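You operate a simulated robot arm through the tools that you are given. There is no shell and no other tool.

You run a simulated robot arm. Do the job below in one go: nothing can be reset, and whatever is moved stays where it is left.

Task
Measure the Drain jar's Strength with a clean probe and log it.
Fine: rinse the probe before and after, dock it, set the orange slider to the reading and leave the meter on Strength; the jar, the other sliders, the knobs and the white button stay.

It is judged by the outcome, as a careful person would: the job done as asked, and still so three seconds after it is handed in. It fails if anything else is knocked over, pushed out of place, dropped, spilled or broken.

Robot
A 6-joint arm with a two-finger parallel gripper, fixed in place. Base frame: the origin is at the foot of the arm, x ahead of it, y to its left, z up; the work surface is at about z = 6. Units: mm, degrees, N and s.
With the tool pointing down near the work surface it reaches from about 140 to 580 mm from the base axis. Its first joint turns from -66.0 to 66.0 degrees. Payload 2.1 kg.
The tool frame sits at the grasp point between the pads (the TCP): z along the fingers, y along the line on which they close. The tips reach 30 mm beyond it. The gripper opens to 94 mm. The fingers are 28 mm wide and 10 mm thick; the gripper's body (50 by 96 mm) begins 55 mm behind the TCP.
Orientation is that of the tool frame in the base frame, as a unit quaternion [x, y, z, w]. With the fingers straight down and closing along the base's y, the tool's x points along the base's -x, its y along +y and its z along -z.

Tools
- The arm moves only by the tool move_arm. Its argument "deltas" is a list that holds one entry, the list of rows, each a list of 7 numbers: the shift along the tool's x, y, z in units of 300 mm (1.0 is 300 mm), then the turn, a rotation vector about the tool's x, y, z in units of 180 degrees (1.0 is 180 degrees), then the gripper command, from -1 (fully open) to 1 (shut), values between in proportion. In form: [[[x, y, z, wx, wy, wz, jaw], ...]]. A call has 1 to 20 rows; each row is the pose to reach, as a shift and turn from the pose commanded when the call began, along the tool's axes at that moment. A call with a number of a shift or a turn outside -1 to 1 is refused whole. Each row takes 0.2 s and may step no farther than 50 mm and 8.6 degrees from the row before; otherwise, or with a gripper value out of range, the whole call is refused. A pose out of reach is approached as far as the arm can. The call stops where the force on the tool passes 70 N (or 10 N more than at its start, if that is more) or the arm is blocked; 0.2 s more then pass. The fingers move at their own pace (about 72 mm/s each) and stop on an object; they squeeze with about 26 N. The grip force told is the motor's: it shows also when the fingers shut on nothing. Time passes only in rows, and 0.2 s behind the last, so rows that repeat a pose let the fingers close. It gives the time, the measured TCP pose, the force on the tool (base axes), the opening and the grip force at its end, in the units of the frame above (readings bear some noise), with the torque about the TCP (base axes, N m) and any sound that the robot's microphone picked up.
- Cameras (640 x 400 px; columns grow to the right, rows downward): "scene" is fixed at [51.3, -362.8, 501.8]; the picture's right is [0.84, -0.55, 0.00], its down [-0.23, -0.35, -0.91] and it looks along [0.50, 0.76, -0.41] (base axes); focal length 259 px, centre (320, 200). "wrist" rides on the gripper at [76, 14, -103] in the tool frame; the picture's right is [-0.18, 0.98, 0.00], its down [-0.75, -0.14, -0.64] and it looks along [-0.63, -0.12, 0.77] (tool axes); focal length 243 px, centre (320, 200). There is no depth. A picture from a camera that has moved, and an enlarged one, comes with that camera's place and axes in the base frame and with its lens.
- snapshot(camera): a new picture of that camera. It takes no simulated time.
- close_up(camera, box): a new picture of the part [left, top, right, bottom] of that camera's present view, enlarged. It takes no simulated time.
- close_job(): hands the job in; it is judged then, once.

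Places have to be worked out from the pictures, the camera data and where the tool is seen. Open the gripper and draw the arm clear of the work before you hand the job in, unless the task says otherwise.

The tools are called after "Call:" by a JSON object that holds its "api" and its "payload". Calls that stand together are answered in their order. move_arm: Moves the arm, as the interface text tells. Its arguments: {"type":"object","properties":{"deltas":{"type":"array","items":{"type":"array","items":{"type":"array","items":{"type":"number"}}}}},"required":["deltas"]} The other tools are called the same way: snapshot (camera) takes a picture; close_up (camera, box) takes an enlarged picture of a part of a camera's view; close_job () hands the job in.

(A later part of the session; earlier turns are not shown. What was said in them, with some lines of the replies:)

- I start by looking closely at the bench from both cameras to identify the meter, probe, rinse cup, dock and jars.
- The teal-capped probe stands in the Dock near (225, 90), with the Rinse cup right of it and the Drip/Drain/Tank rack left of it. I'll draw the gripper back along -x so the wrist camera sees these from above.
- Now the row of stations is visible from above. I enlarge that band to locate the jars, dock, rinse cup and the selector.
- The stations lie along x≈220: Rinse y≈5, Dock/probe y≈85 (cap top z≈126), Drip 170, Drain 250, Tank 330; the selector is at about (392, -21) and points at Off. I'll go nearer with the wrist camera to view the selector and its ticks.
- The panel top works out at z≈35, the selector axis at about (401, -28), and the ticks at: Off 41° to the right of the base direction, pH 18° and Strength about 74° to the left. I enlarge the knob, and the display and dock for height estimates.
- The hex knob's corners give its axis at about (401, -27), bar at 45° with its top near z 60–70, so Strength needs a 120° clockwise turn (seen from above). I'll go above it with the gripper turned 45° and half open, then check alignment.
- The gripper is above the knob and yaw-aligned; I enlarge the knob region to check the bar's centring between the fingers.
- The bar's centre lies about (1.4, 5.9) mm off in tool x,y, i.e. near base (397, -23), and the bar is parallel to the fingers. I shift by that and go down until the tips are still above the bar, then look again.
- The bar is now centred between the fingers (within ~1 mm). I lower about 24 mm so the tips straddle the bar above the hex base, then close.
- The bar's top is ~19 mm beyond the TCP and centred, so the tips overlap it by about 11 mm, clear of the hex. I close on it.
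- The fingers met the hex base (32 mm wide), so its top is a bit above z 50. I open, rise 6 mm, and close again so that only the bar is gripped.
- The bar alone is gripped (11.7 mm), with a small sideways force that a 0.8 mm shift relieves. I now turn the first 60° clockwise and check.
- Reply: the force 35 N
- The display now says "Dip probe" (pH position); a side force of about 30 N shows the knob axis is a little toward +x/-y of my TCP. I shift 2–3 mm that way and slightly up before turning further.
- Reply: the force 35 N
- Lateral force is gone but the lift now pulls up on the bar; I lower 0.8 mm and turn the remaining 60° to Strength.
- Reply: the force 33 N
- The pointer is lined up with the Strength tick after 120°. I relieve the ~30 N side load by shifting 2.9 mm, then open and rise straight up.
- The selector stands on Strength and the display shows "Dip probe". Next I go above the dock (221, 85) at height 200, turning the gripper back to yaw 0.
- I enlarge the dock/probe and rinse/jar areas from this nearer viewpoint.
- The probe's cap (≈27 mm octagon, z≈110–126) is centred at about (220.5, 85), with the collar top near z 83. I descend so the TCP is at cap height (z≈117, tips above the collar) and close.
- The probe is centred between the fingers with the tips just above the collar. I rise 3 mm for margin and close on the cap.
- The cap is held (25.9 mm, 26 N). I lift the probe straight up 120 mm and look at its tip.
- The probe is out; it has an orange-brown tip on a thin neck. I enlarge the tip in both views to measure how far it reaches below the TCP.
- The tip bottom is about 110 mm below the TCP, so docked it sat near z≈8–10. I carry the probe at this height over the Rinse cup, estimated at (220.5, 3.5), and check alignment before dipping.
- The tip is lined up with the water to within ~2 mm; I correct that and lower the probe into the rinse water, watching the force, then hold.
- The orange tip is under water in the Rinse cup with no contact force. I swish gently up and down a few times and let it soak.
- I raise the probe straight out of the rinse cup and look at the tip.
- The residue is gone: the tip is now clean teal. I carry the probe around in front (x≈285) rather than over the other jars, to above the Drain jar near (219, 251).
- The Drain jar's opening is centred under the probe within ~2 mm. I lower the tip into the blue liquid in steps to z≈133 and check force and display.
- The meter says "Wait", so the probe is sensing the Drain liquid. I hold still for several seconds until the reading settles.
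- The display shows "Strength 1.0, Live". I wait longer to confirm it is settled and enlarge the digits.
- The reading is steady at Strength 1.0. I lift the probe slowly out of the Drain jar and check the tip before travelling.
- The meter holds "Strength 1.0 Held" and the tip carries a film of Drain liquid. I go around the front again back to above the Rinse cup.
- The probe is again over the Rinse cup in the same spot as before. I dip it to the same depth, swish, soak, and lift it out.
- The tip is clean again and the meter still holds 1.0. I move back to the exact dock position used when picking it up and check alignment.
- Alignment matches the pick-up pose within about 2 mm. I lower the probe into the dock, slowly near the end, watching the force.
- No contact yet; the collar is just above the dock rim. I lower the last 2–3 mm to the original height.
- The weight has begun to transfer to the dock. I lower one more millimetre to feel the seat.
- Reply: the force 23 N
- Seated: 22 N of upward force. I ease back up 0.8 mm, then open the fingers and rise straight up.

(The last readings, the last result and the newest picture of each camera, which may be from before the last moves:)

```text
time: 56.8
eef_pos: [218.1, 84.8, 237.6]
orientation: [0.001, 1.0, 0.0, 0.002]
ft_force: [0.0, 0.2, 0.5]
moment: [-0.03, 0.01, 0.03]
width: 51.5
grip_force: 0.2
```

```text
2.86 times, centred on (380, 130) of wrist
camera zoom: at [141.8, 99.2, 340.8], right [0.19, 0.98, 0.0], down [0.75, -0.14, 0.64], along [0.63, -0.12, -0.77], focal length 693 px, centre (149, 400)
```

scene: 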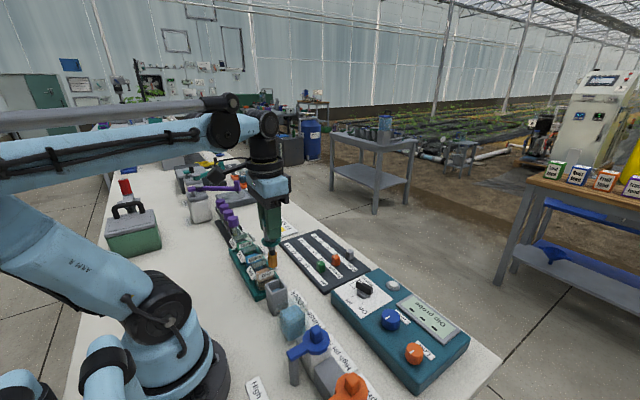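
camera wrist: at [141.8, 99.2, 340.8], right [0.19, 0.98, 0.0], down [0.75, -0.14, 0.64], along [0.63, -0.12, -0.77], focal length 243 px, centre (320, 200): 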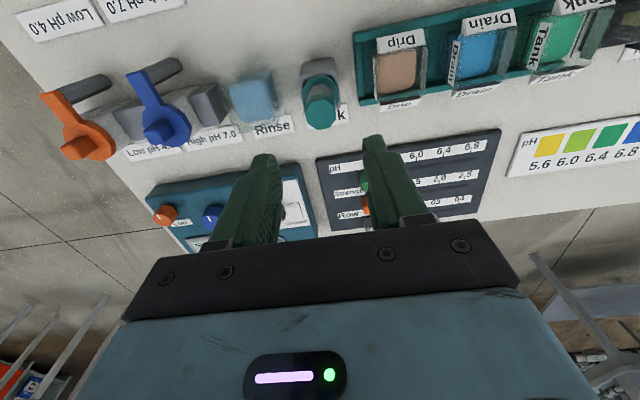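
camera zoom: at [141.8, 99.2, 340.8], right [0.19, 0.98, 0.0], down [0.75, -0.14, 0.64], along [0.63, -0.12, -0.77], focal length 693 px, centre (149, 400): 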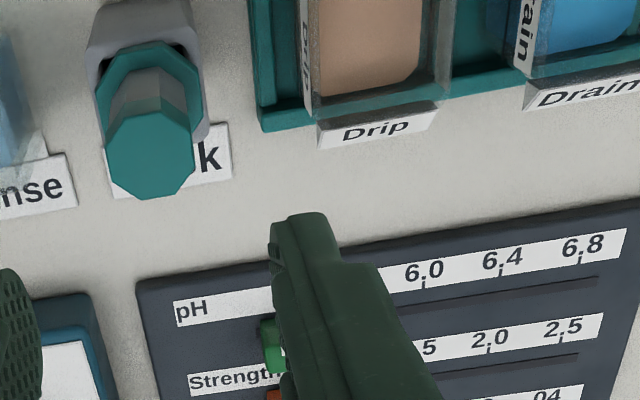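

The probe is docked and upright. Next I move over the slider board, above the orange slider near (423, 128), to measure it and the 1.0 tick.

Call:
{"api": "move_arm", "payload": {"deltas": [[[-0.12, 0.03, 0.03, 0, 0, 0, -0.1], [-0.24, 0.06, 0.07, 0, 0, 0, -0.1], [-0.36, 0.09, 0.11, 0, 0, 0, -0.1], [-0.48, 0.12, 0.15, 0, 0, 0, -0.1], [-0.599, 0.143, 0.197, 0, 0, 0, -0.1], [-0.599, 0.143, 0.197, 0, 0, 0, -0.1]]]}}

Call:
{"api": "snapshot", "payload": {"camera": "wrist"}}

Call:
{"api": "close_up", "payload": {"camera": "wrist", "box": [250, 60, 410, 160]}}

Call:
{"api": "close_up", "payload": {"camera": "scene", "box": [290, 230, 370, 290]}}

```text
time: 58.2
eef_pos: [399.7, 127.7, 178.2]
orientation: [0.001, 1.0, 0.0, 0.0]
ft_force: [-0.3, -0.2, -0.4]
moment: [0.01, 0.02, -0.01]
width: 51.6
grip_force: 0.1
```

```text
taken
camera wrist: at [324.5, 142.4, 280.3], right [0.19, 0.98, 0.0], down [0.75, -0.14, 0.64], along [0.63, -0.12, -0.77], focal length 243 px, centre (320, 200)
```

wrist: 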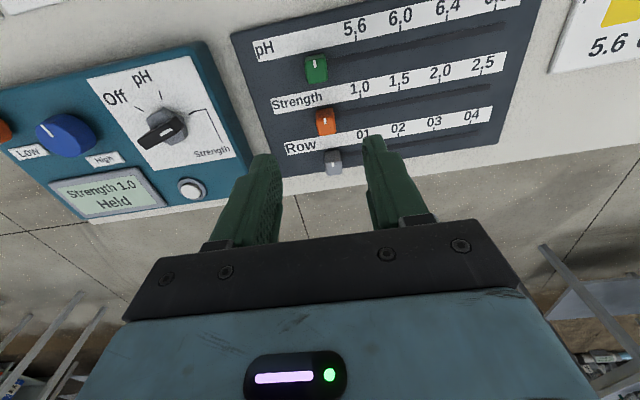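

```text
4.00 times, centred on (330, 110) of wrist
camera zoom: at [324.5, 142.4, 280.3], right [0.19, 0.98, 0.0], down [0.75, -0.14, 0.64], along [0.63, -0.12, -0.77], focal length 970 px, centre (280, 560)
```

zoom: 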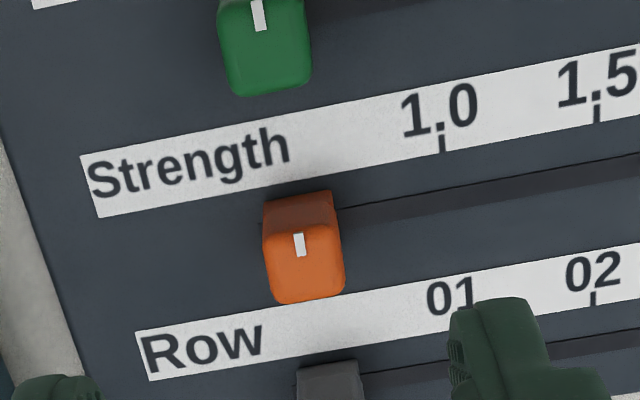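

```text
6.67 times, centred on (330, 260) of scene
camera zoom: at [51.4, -362.8, 501.8], right [0.84, -0.55, 0.0], down [-0.23, -0.35, -0.91], along [0.5, 0.76, -0.41], focal length 1726 px, centre (253, -200)
```

zoom: 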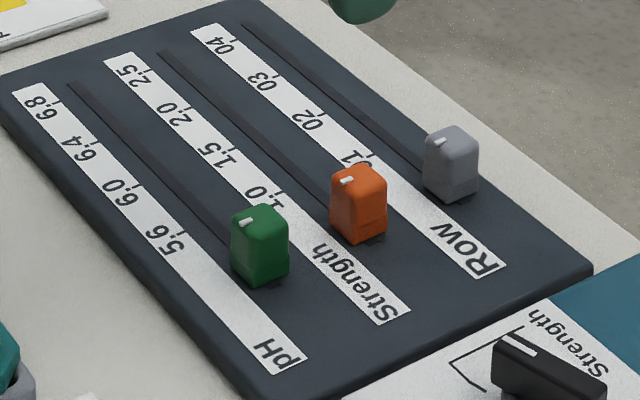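

From this view the orange slider is ≈19 mm wide, centred at about (425, 130) with its top near z 44 on a board at z≈20; the 1.0 tick is at y≈169, i.e. 39 mm to the left. I go above the slider and check centring.

Call:
{"api": "move_arm", "payload": {"deltas": [[[-0.03, 0.003, 0.1, 0, 0, 0, -0.1], [-0.06, 0.006, 0.2, 0, 0, 0, -0.1], [-0.083, 0.0067, 0.29, 0, 0, 0, -0.1], [-0.083, 0.0067, 0.29, 0, 0, 0, -0.1]]]}}

Call:
{"api": "snapshot", "payload": {"camera": "wrist"}}

Call:
{"api": "close_up", "payload": {"camera": "wrist", "box": [240, 60, 400, 180]}}

Call:
{"api": "close_up", "payload": {"camera": "scene", "box": [290, 220, 386, 292]}}

```text
time: 59.2
eef_pos: [426.0, 130.9, 91.1]
orientation: [0.001, 1.0, 0.0, 0.001]
ft_force: [0.5, 0.4, -1.1]
moment: [0.0, -0.03, 0.01]
width: 51.7
grip_force: 0.1
```

```text
taken
camera wrist: at [349.5, 145.4, 194.4], right [0.19, 0.98, 0.0], down [0.75, -0.14, 0.64], along [0.63, -0.12, -0.77], focal length 243 px, centre (320, 200)
```

wrist: 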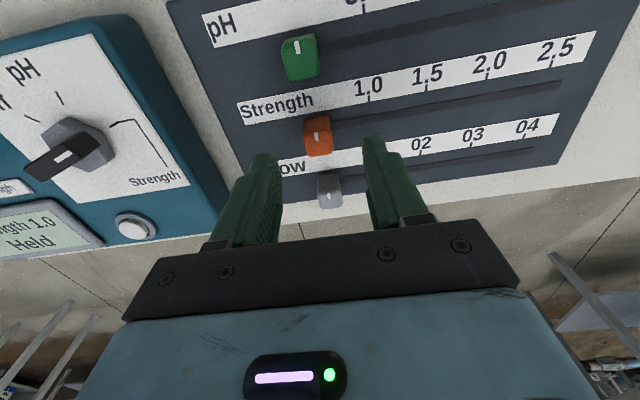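

```text
3.33 times, centred on (320, 120) of wrist
camera zoom: at [349.5, 145.4, 194.4], right [0.19, 0.98, 0.0], down [0.75, -0.14, 0.64], along [0.63, -0.12, -0.77], focal length 809 px, centre (320, 467)
```

zoom: 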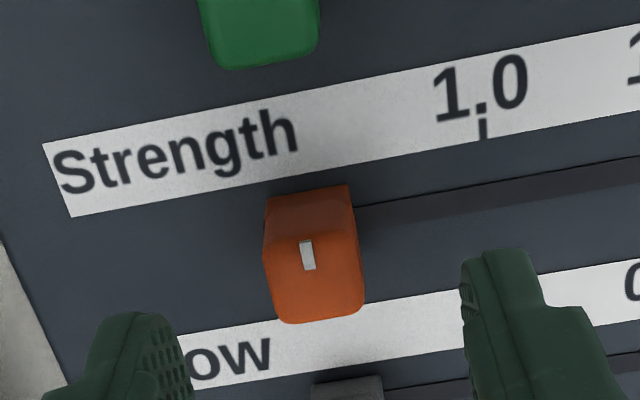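

```text
5.56 times, centred on (338, 256) of scene
camera zoom: at [51.3, -362.8, 501.8], right [0.84, -0.55, 0.0], down [-0.23, -0.35, -0.91], along [0.5, 0.76, -0.41], focal length 1439 px, centre (220, -111)
```

zoom: 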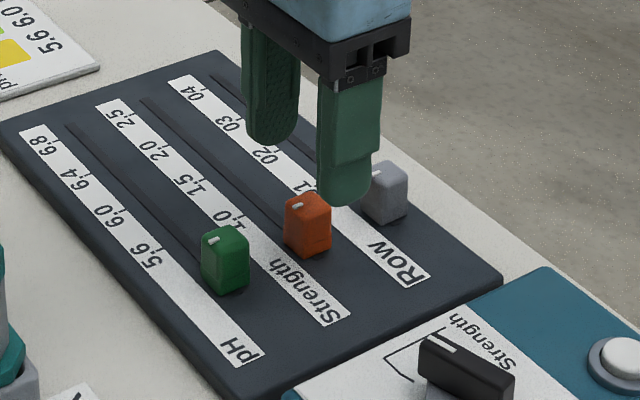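

The slider is centred within ~2 mm. I correct that, descend to z≈58 (tips ~8 mm above the board) and close on the orange slider.

Call:
{"api": "move_arm", "payload": {"deltas": [[[0.005, -0.004, 0.04, 0, 0, 0, -0.1], [0.005, -0.004, 0.09, 0, 0, 0, -0.1], [0.005, -0.004, 0.115, 0, 0, 0, -0.1], [0.005, -0.004, 0.115, 0, 0, 0, -0.1]]]}}

Call:
{"api": "close_up", "payload": {"camera": "wrist", "box": [240, 80, 400, 200]}}

Call:
{"api": "close_up", "payload": {"camera": "scene", "box": [290, 220, 386, 292]}}

```text
time: 60.2
eef_pos: [426.0, 128.9, 56.6]
orientation: [0.001, 1.0, 0.0, 0.001]
ft_force: [0.4, 0.0, -0.6]
moment: [0.01, -0.01, 0.0]
width: 51.6
grip_force: 0.1
```

```text
3.33 times, centred on (320, 140) of wrist
camera zoom: at [348.4, 142.0, 160.5], right [0.19, 0.98, 0.0], down [0.75, -0.14, 0.64], along [0.63, -0.12, -0.77], focal length 809 px, centre (320, 400)
```

zoom: 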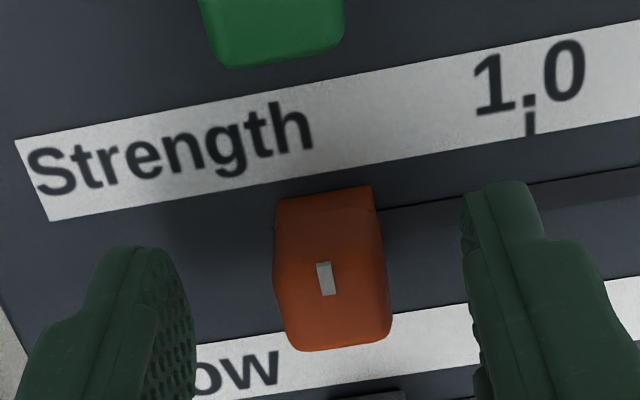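

```text
5.56 times, centred on (338, 256) of scene
camera zoom: at [51.3, -362.8, 501.8], right [0.84, -0.55, 0.0], down [-0.23, -0.35, -0.91], along [0.5, 0.76, -0.41], focal length 1439 px, centre (220, -111)
```

zoom: 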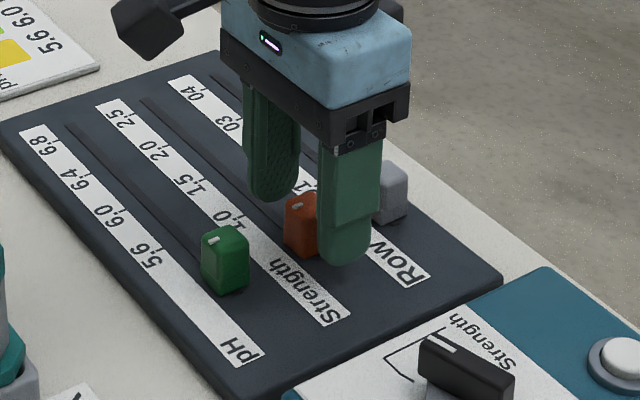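

The slider sits midway between the fingers. I close on it.

Call:
{"api": "move_arm", "payload": {"deltas": [[[0, 0, 0, 0, 0, 0, 0.4], [0, 0, 0, 0, 0, 0, 1], [0, 0, 0, 0, 0, 0, 1], [0, 0, 0, 0, 0, 0, 1]]]}}

Call:
{"api": "close_up", "payload": {"camera": "wrist", "box": [240, 80, 400, 200]}}

```text
time: 61.2
eef_pos: [423.9, 128.7, 57.5]
orientation: [0.0, 1.0, 0.002, 0.001]
ft_force: [2.9, 16.0, -5.6]
moment: [0.32, -0.16, 0.07]
width: 19.3
grip_force: 45.0
```

```text
3.33 times, centred on (320, 140) of wrist
camera zoom: at [348.3, 142.9, 160.6], right [0.18, 0.98, 0.0], down [0.75, -0.14, 0.64], along [0.63, -0.12, -0.77], focal length 809 px, centre (320, 400)
```

zoom: 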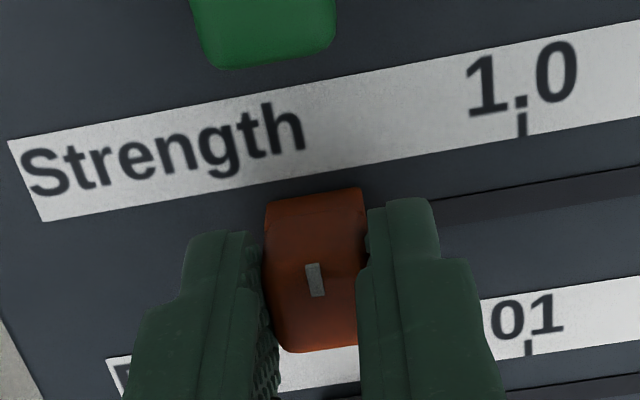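

The slider is gripped (19.3 mm). In the tool frame its mark is at y≈0 and the 1.0 tick at y≈39, so I slide it 39 mm toward +y and check the mark against the tick.

Call:
{"api": "move_arm", "payload": {"deltas": [[[0, 0.02, 0, 0, 0, 0, 1], [0, 0.05, 0, 0, 0, 0, 1], [0, 0.08, 0, 0, 0, 0, 1], [0, 0.11, 0, 0, 0, 0, 1], [0, 0.1305, 0, 0, 0, 0, 1], [0, 0.1305, 0, 0, 0, 0, 1], [0, 0.1305, 0, 0, 0, 0, 1]]]}}

Call:
{"api": "close_up", "payload": {"camera": "wrist", "box": [240, 60, 400, 180]}}

Call:
{"api": "close_up", "payload": {"camera": "scene", "box": [290, 220, 386, 292]}}

```text
time: 62.8
eef_pos: [424.1, 167.7, 57.4]
orientation: [0.001, 1.0, 0.0, 0.001]
ft_force: [9.1, 0.7, -39.5]
moment: [-0.02, -0.13, 0.03]
width: 19.0
grip_force: 44.7
```

```text
3.33 times, centred on (320, 120) of wrist
camera zoom: at [348.2, 181.8, 161.2], right [0.19, 0.98, 0.0], down [0.75, -0.14, 0.64], along [0.63, -0.12, -0.77], focal length 809 px, centre (320, 467)
```

zoom: 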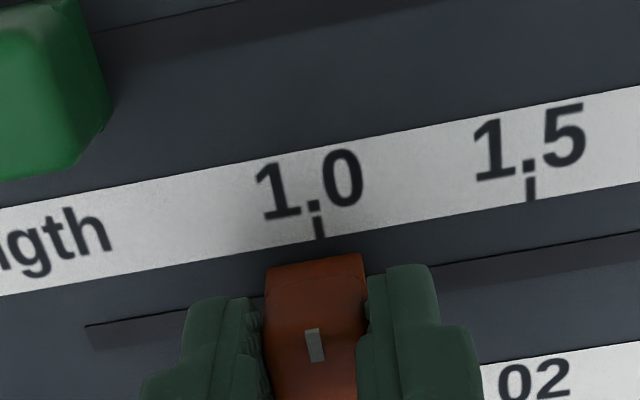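

```text
5.56 times, centred on (338, 256) of scene
camera zoom: at [51.5, -362.7, 501.8], right [0.84, -0.55, 0.0], down [-0.23, -0.35, -0.91], along [0.5, 0.76, -0.41], focal length 1439 px, centre (220, -111)
```

zoom: 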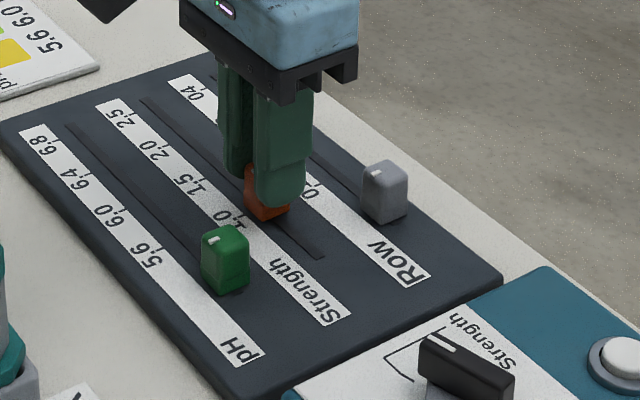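

The mark is still about 2–3 mm short of the 1.0 tick, allowing for the slider's height, and there is some upward pull. I slide 2.3 mm further and ease down 1 mm.

Call:
{"api": "move_arm", "payload": {"deltas": [[[0, 0.003, 0.003, 0, 0, 0, 1], [0, 0.0077, 0.0035, 0, 0, 0, 1], [0, 0.0077, 0.0035, 0, 0, 0, 1], [0, 0.0077, 0.0035, 0, 0, 0, 1]]]}}

Call:
{"api": "close_up", "payload": {"camera": "wrist", "box": [240, 60, 400, 180]}}

```text
time: 63.8
eef_pos: [424.5, 169.9, 57.8]
orientation: [0.001, 1.0, 0.0, 0.001]
ft_force: [6.7, -0.3, 36.3]
moment: [-0.01, -0.17, 0.1]
width: 19.2
grip_force: 45.0
```

```text
3.33 times, centred on (320, 120) of wrist
camera zoom: at [348.3, 184.1, 161.2], right [0.19, 0.98, 0.0], down [0.75, -0.14, 0.64], along [0.63, -0.12, -0.77], focal length 809 px, centre (320, 467)
```

zoom: 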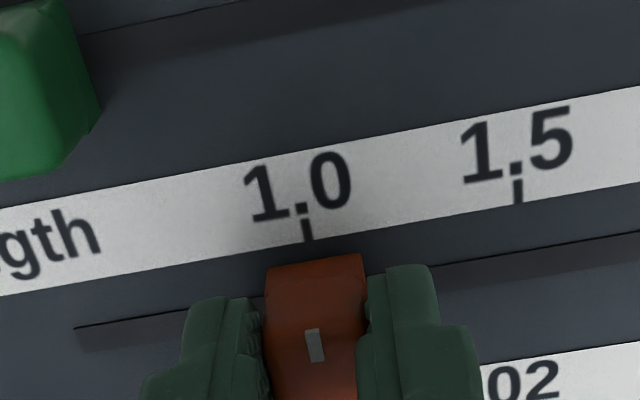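

The mark now matches the 1.0 tick to within about 0.6 mm. I relieve the vertical load by 0.5 mm, then open the fingers evenly and rise.

Call:
{"api": "move_arm", "payload": {"deltas": [[[0, 0.001, -0.0017, 0, 0, 0, 1], [0, 0.001, -0.0017, 0, 0, 0, 1]]]}}

Call:
{"api": "move_arm", "payload": {"deltas": [[[0, 0, 0, 0, 0, 0, 0.4], [0, 0, 0, 0, 0, 0, 0.2], [0, 0, 0, 0, 0, 0, 0.2], [0, 0, -0.08, 0, 0, 0, 0.2], [0, 0, -0.2, 0, 0, 0, 0], [0, 0, -0.35, 0, 0, 0, -0.1], [0.08, 0, -0.45, 0, 0, 0, -0.1], [0.08, 0, -0.45, 0, 0, 0, -0.1]]]}}

Call:
{"api": "snapshot", "payload": {"camera": "wrist"}}

Call:
{"api": "close_up", "payload": {"camera": "wrist", "box": [230, 50, 390, 170]}}

Call:
{"api": "close_up", "payload": {"camera": "scene", "box": [280, 220, 376, 292]}}

```text
time: 64.4
eef_pos: [425.0, 170.9, 57.9]
orientation: [0.001, 1.0, 0.002, 0.001]
ft_force: [1.7, -0.7, 40.8]
moment: [-0.01, -0.37, 0.02]
width: 19.1
grip_force: 45.2
```

```text
time: 66.2
eef_pos: [400.0, 170.1, 193.2]
orientation: [0.001, 1.0, 0.001, 0.0]
ft_force: [1.0, -1.2, -0.1]
moment: [0.0, 0.01, 0.0]
width: 51.6
grip_force: 0.0
```

```text
taken
camera wrist: at [324.1, 184.5, 296.8], right [0.19, 0.98, 0.0], down [0.75, -0.14, 0.64], along [0.63, -0.12, -0.77], focal length 243 px, centre (320, 200)
```

wrist: 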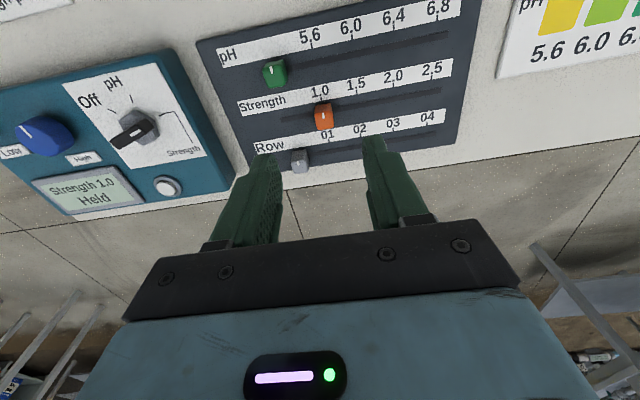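

```text
3.33 times, centred on (310, 110) of wrist
camera zoom: at [324.1, 184.5, 296.8], right [0.19, 0.98, 0.0], down [0.75, -0.14, 0.64], along [0.63, -0.12, -0.77], focal length 809 px, centre (353, 500)
```

zoom: 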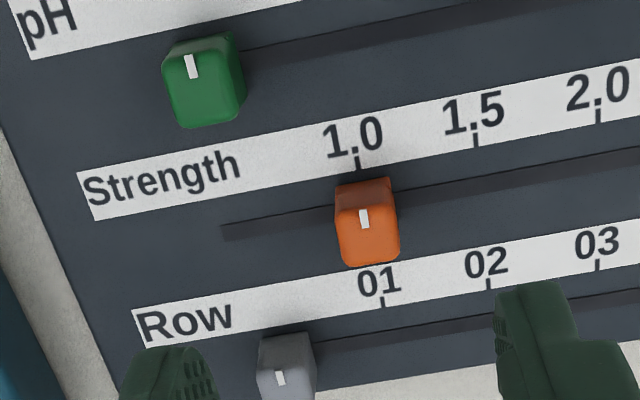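

```text
5.56 times, centred on (328, 256) of scene
camera zoom: at [51.3, -362.8, 501.8], right [0.84, -0.55, 0.0], down [-0.23, -0.35, -0.91], along [0.5, 0.76, -0.41], focal length 1439 px, centre (276, -111)
```

zoom: 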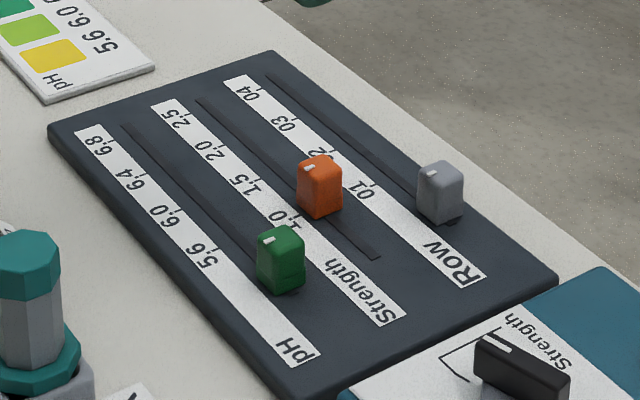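

The orange mark and the 1.0 tick both compute to y≈169.6. I verify with a tighter zoom from both cameras.

Call:
{"api": "close_up", "payload": {"camera": "wrist", "box": [296, 76, 360, 136]}}

Call:
{"api": "close_up", "payload": {"camera": "scene", "box": [310, 238, 350, 266]}}

Call:
{"api": "snapshot", "payload": {"camera": "scene"}}

```text
6.67 times, centred on (328, 106) of wrist
camera zoom: at [324.1, 184.5, 296.8], right [0.19, 0.98, 0.0], down [0.75, -0.14, 0.64], along [0.63, -0.12, -0.77], focal length 1618 px, centre (267, 827)
```

zoom: 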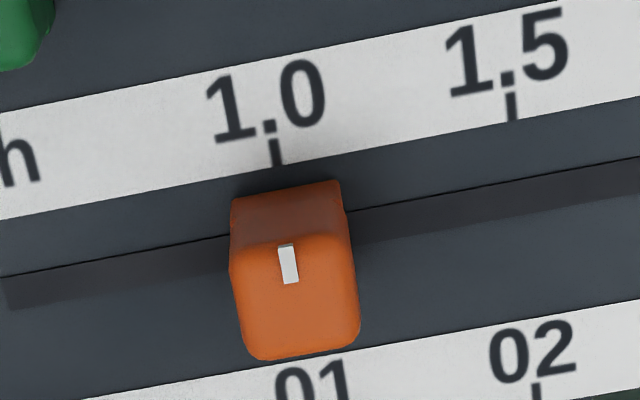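

```text
14.29 times, centred on (330, 252) of scene
camera zoom: at [51.3, -362.8, 501.8], right [0.84, -0.55, 0.0], down [-0.23, -0.35, -0.91], along [0.5, 0.76, -0.41], focal length 3700 px, centre (177, -543)
```

zoom: 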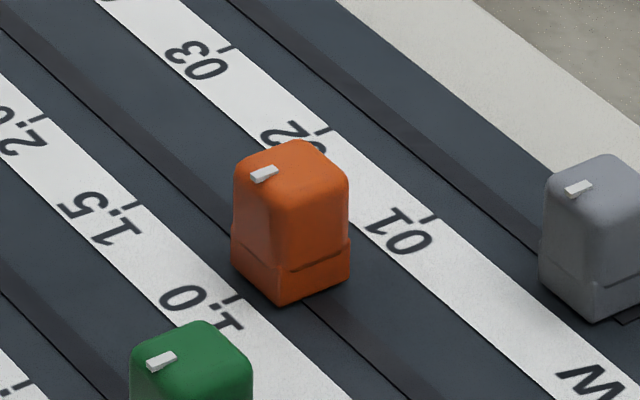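

```text
taken
```

scene: 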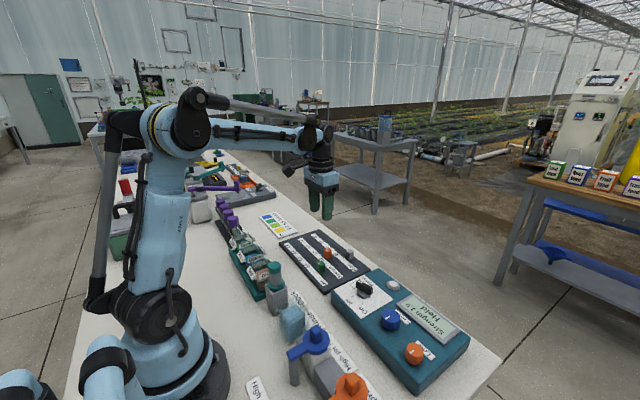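

The scene view confirms it: the 1.0 tick extended meets the slider's centre within 1 mm, and the meter shows "Strength 1.0 Held". I now open the gripper and draw the arm up and clear, back to its starting pose.

Call:
{"api": "move_arm", "payload": {"deltas": [[[0, 0, -0.12, 0, 0, 0, -0.1], [0.04, -0.03, -0.26, 0, 0, 0, -0.5], [0.1, -0.06, -0.4, 0, 0, 0, -1], [0.16, -0.1, -0.54, 0, 0, 0, -1], [0.22, -0.14, -0.67, 0, 0, 0, -1], [0.28, -0.18, -0.8, 0, 0, 0, -1], [0.28, -0.18, -0.8, 0, 0, 0, -1]]]}}

Call:
{"api": "snapshot", "payload": {"camera": "wrist"}}

Call:
{"api": "close_up", "payload": {"camera": "scene", "box": [220, 210, 380, 310]}}

Call:
{"api": "close_up", "payload": {"camera": "scene", "box": [260, 260, 480, 400]}}

Call:
{"api": "close_up", "payload": {"camera": "wrist", "box": [80, 0, 440, 200]}}

```text
time: 67.8
eef_pos: [315.8, 116.0, 431.9]
orientation: [0.001, 1.0, 0.0, 0.001]
ft_force: [-0.7, 0.0, 0.3]
moment: [0.03, -0.02, 0.0]
width: 93.9
grip_force: 0.0
```

```text
taken
camera wrist: at [239.4, 129.1, 535.3], right [0.19, 0.98, 0.0], down [0.75, -0.14, 0.64], along [0.63, -0.12, -0.77], focal length 243 px, centre (320, 200)
```

wrist: 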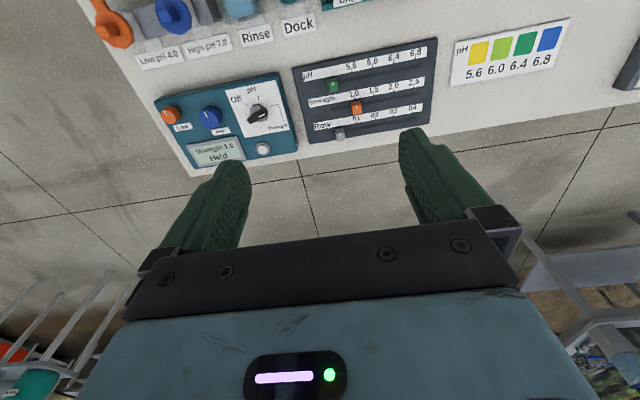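

```text
4.00 times, centred on (300, 260) of scene
camera zoom: at [51.3, -362.8, 501.8], right [0.84, -0.55, 0.0], down [-0.23, -0.35, -0.91], along [0.5, 0.76, -0.41], focal length 1036 px, centre (400, -40)
```

zoom: 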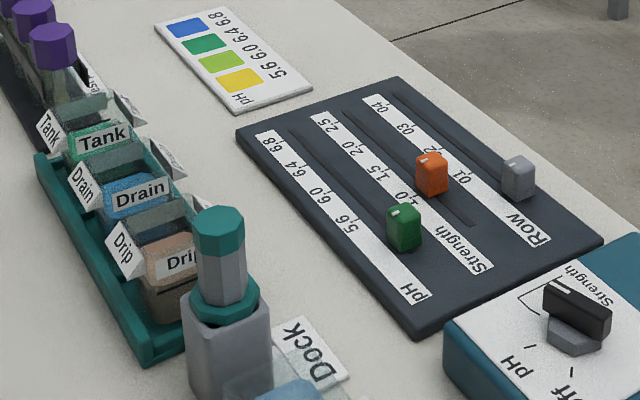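

```text
2.86 times, centred on (370, 330) of scene
camera zoom: at [51.3, -362.8, 501.8], right [0.84, -0.55, 0.0], down [-0.23, -0.35, -0.91], along [0.5, 0.76, -0.41], focal length 740 px, centre (177, -171)
```

zoom: 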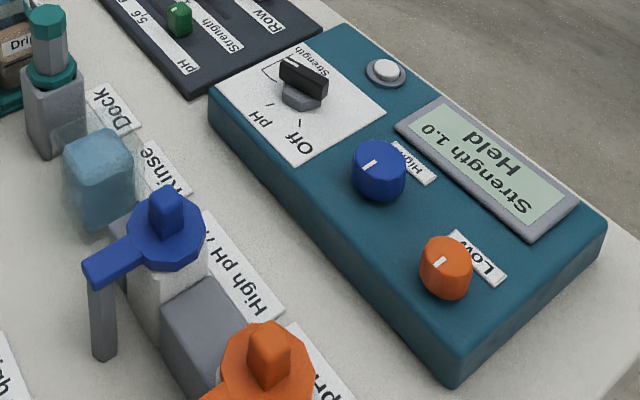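

```text
1.78 times, centred on (260, 100) of wrist
camera zoom: at [239.4, 129.1, 535.3], right [0.19, 0.98, 0.0], down [0.75, -0.14, 0.64], along [0.63, -0.12, -0.77], focal length 431 px, centre (427, 378)
```

zoom: 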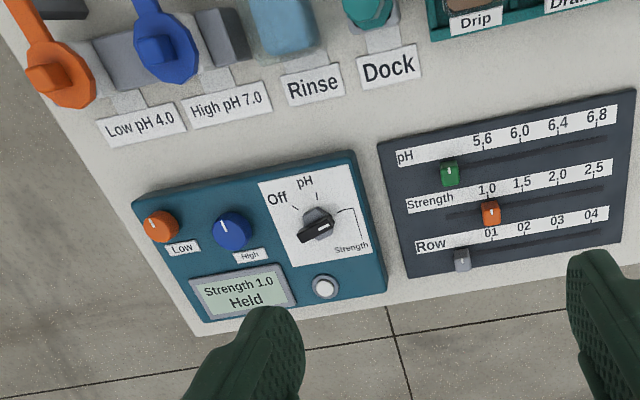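

Everything looks in place; I take one last zoom on the selector pointer to be sure of its direction.

Call:
{"api": "close_up", "payload": {"camera": "wrist", "box": [220, 80, 300, 140]}}

Call:
{"api": "close_up", "payload": {"camera": "scene", "box": [335, 265, 415, 315]}}

```text
6.67 times, centred on (260, 110) of wrist
camera zoom: at [239.4, 129.1, 535.3], right [0.19, 0.98, 0.0], down [0.75, -0.14, 0.64], along [0.63, -0.12, -0.77], focal length 1618 px, centre (720, 800)
```

zoom: 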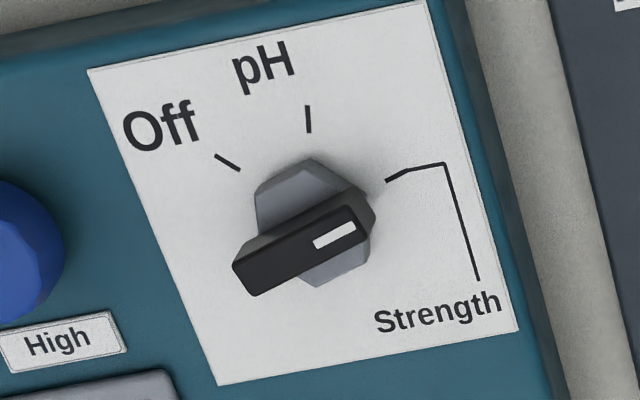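

```text
8.00 times, centred on (375, 290) of scene
camera zoom: at [51.3, -362.8, 501.8], right [0.84, -0.55, 0.0], down [-0.23, -0.35, -0.91], along [0.5, 0.76, -0.41], focal length 2072 px, centre (-120, -520)
```

zoom: 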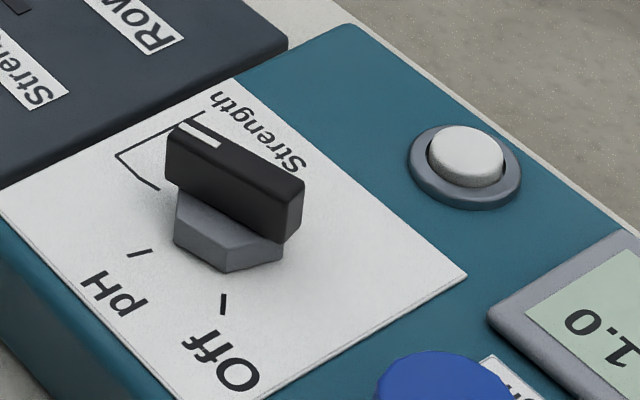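

The selector's white mark points at the Strength tick and the display holds 1.0. The orange slider is at 1.0, the probe is clean and docked, everything else is undisturbed, and the arm is clear with the gripper open, so I hand the job in.

Call:
{"api": "close_job", "payload": {}}

```text
The job is handed in.
```

I measured the Drain jar's Strength at **1.0** and set the orange slider to the 1.0 mark. The job is handed in; I don't have the judge's result.

- **Meter:** the selector is on Strength, and the display reads "Strength 1.0 Held". The reading was steady for about 3 seconds before I took the probe out.
- **Probe:** I rinsed it before and after. It came out of the dock with an orange-brown coating, which the first rinse removed. It was clean again after the second rinse and is back in the dock.
- **Slider:** the orange slider's mark lines up with the 1.0 tick to within about 1 mm.
- **Everything else:** in the last pictures the Drain jar, the green and gray sliders, the Low and High knobs and the white button look unmoved. I saw no spills.

The arm is back near its starting position with the gripper open.
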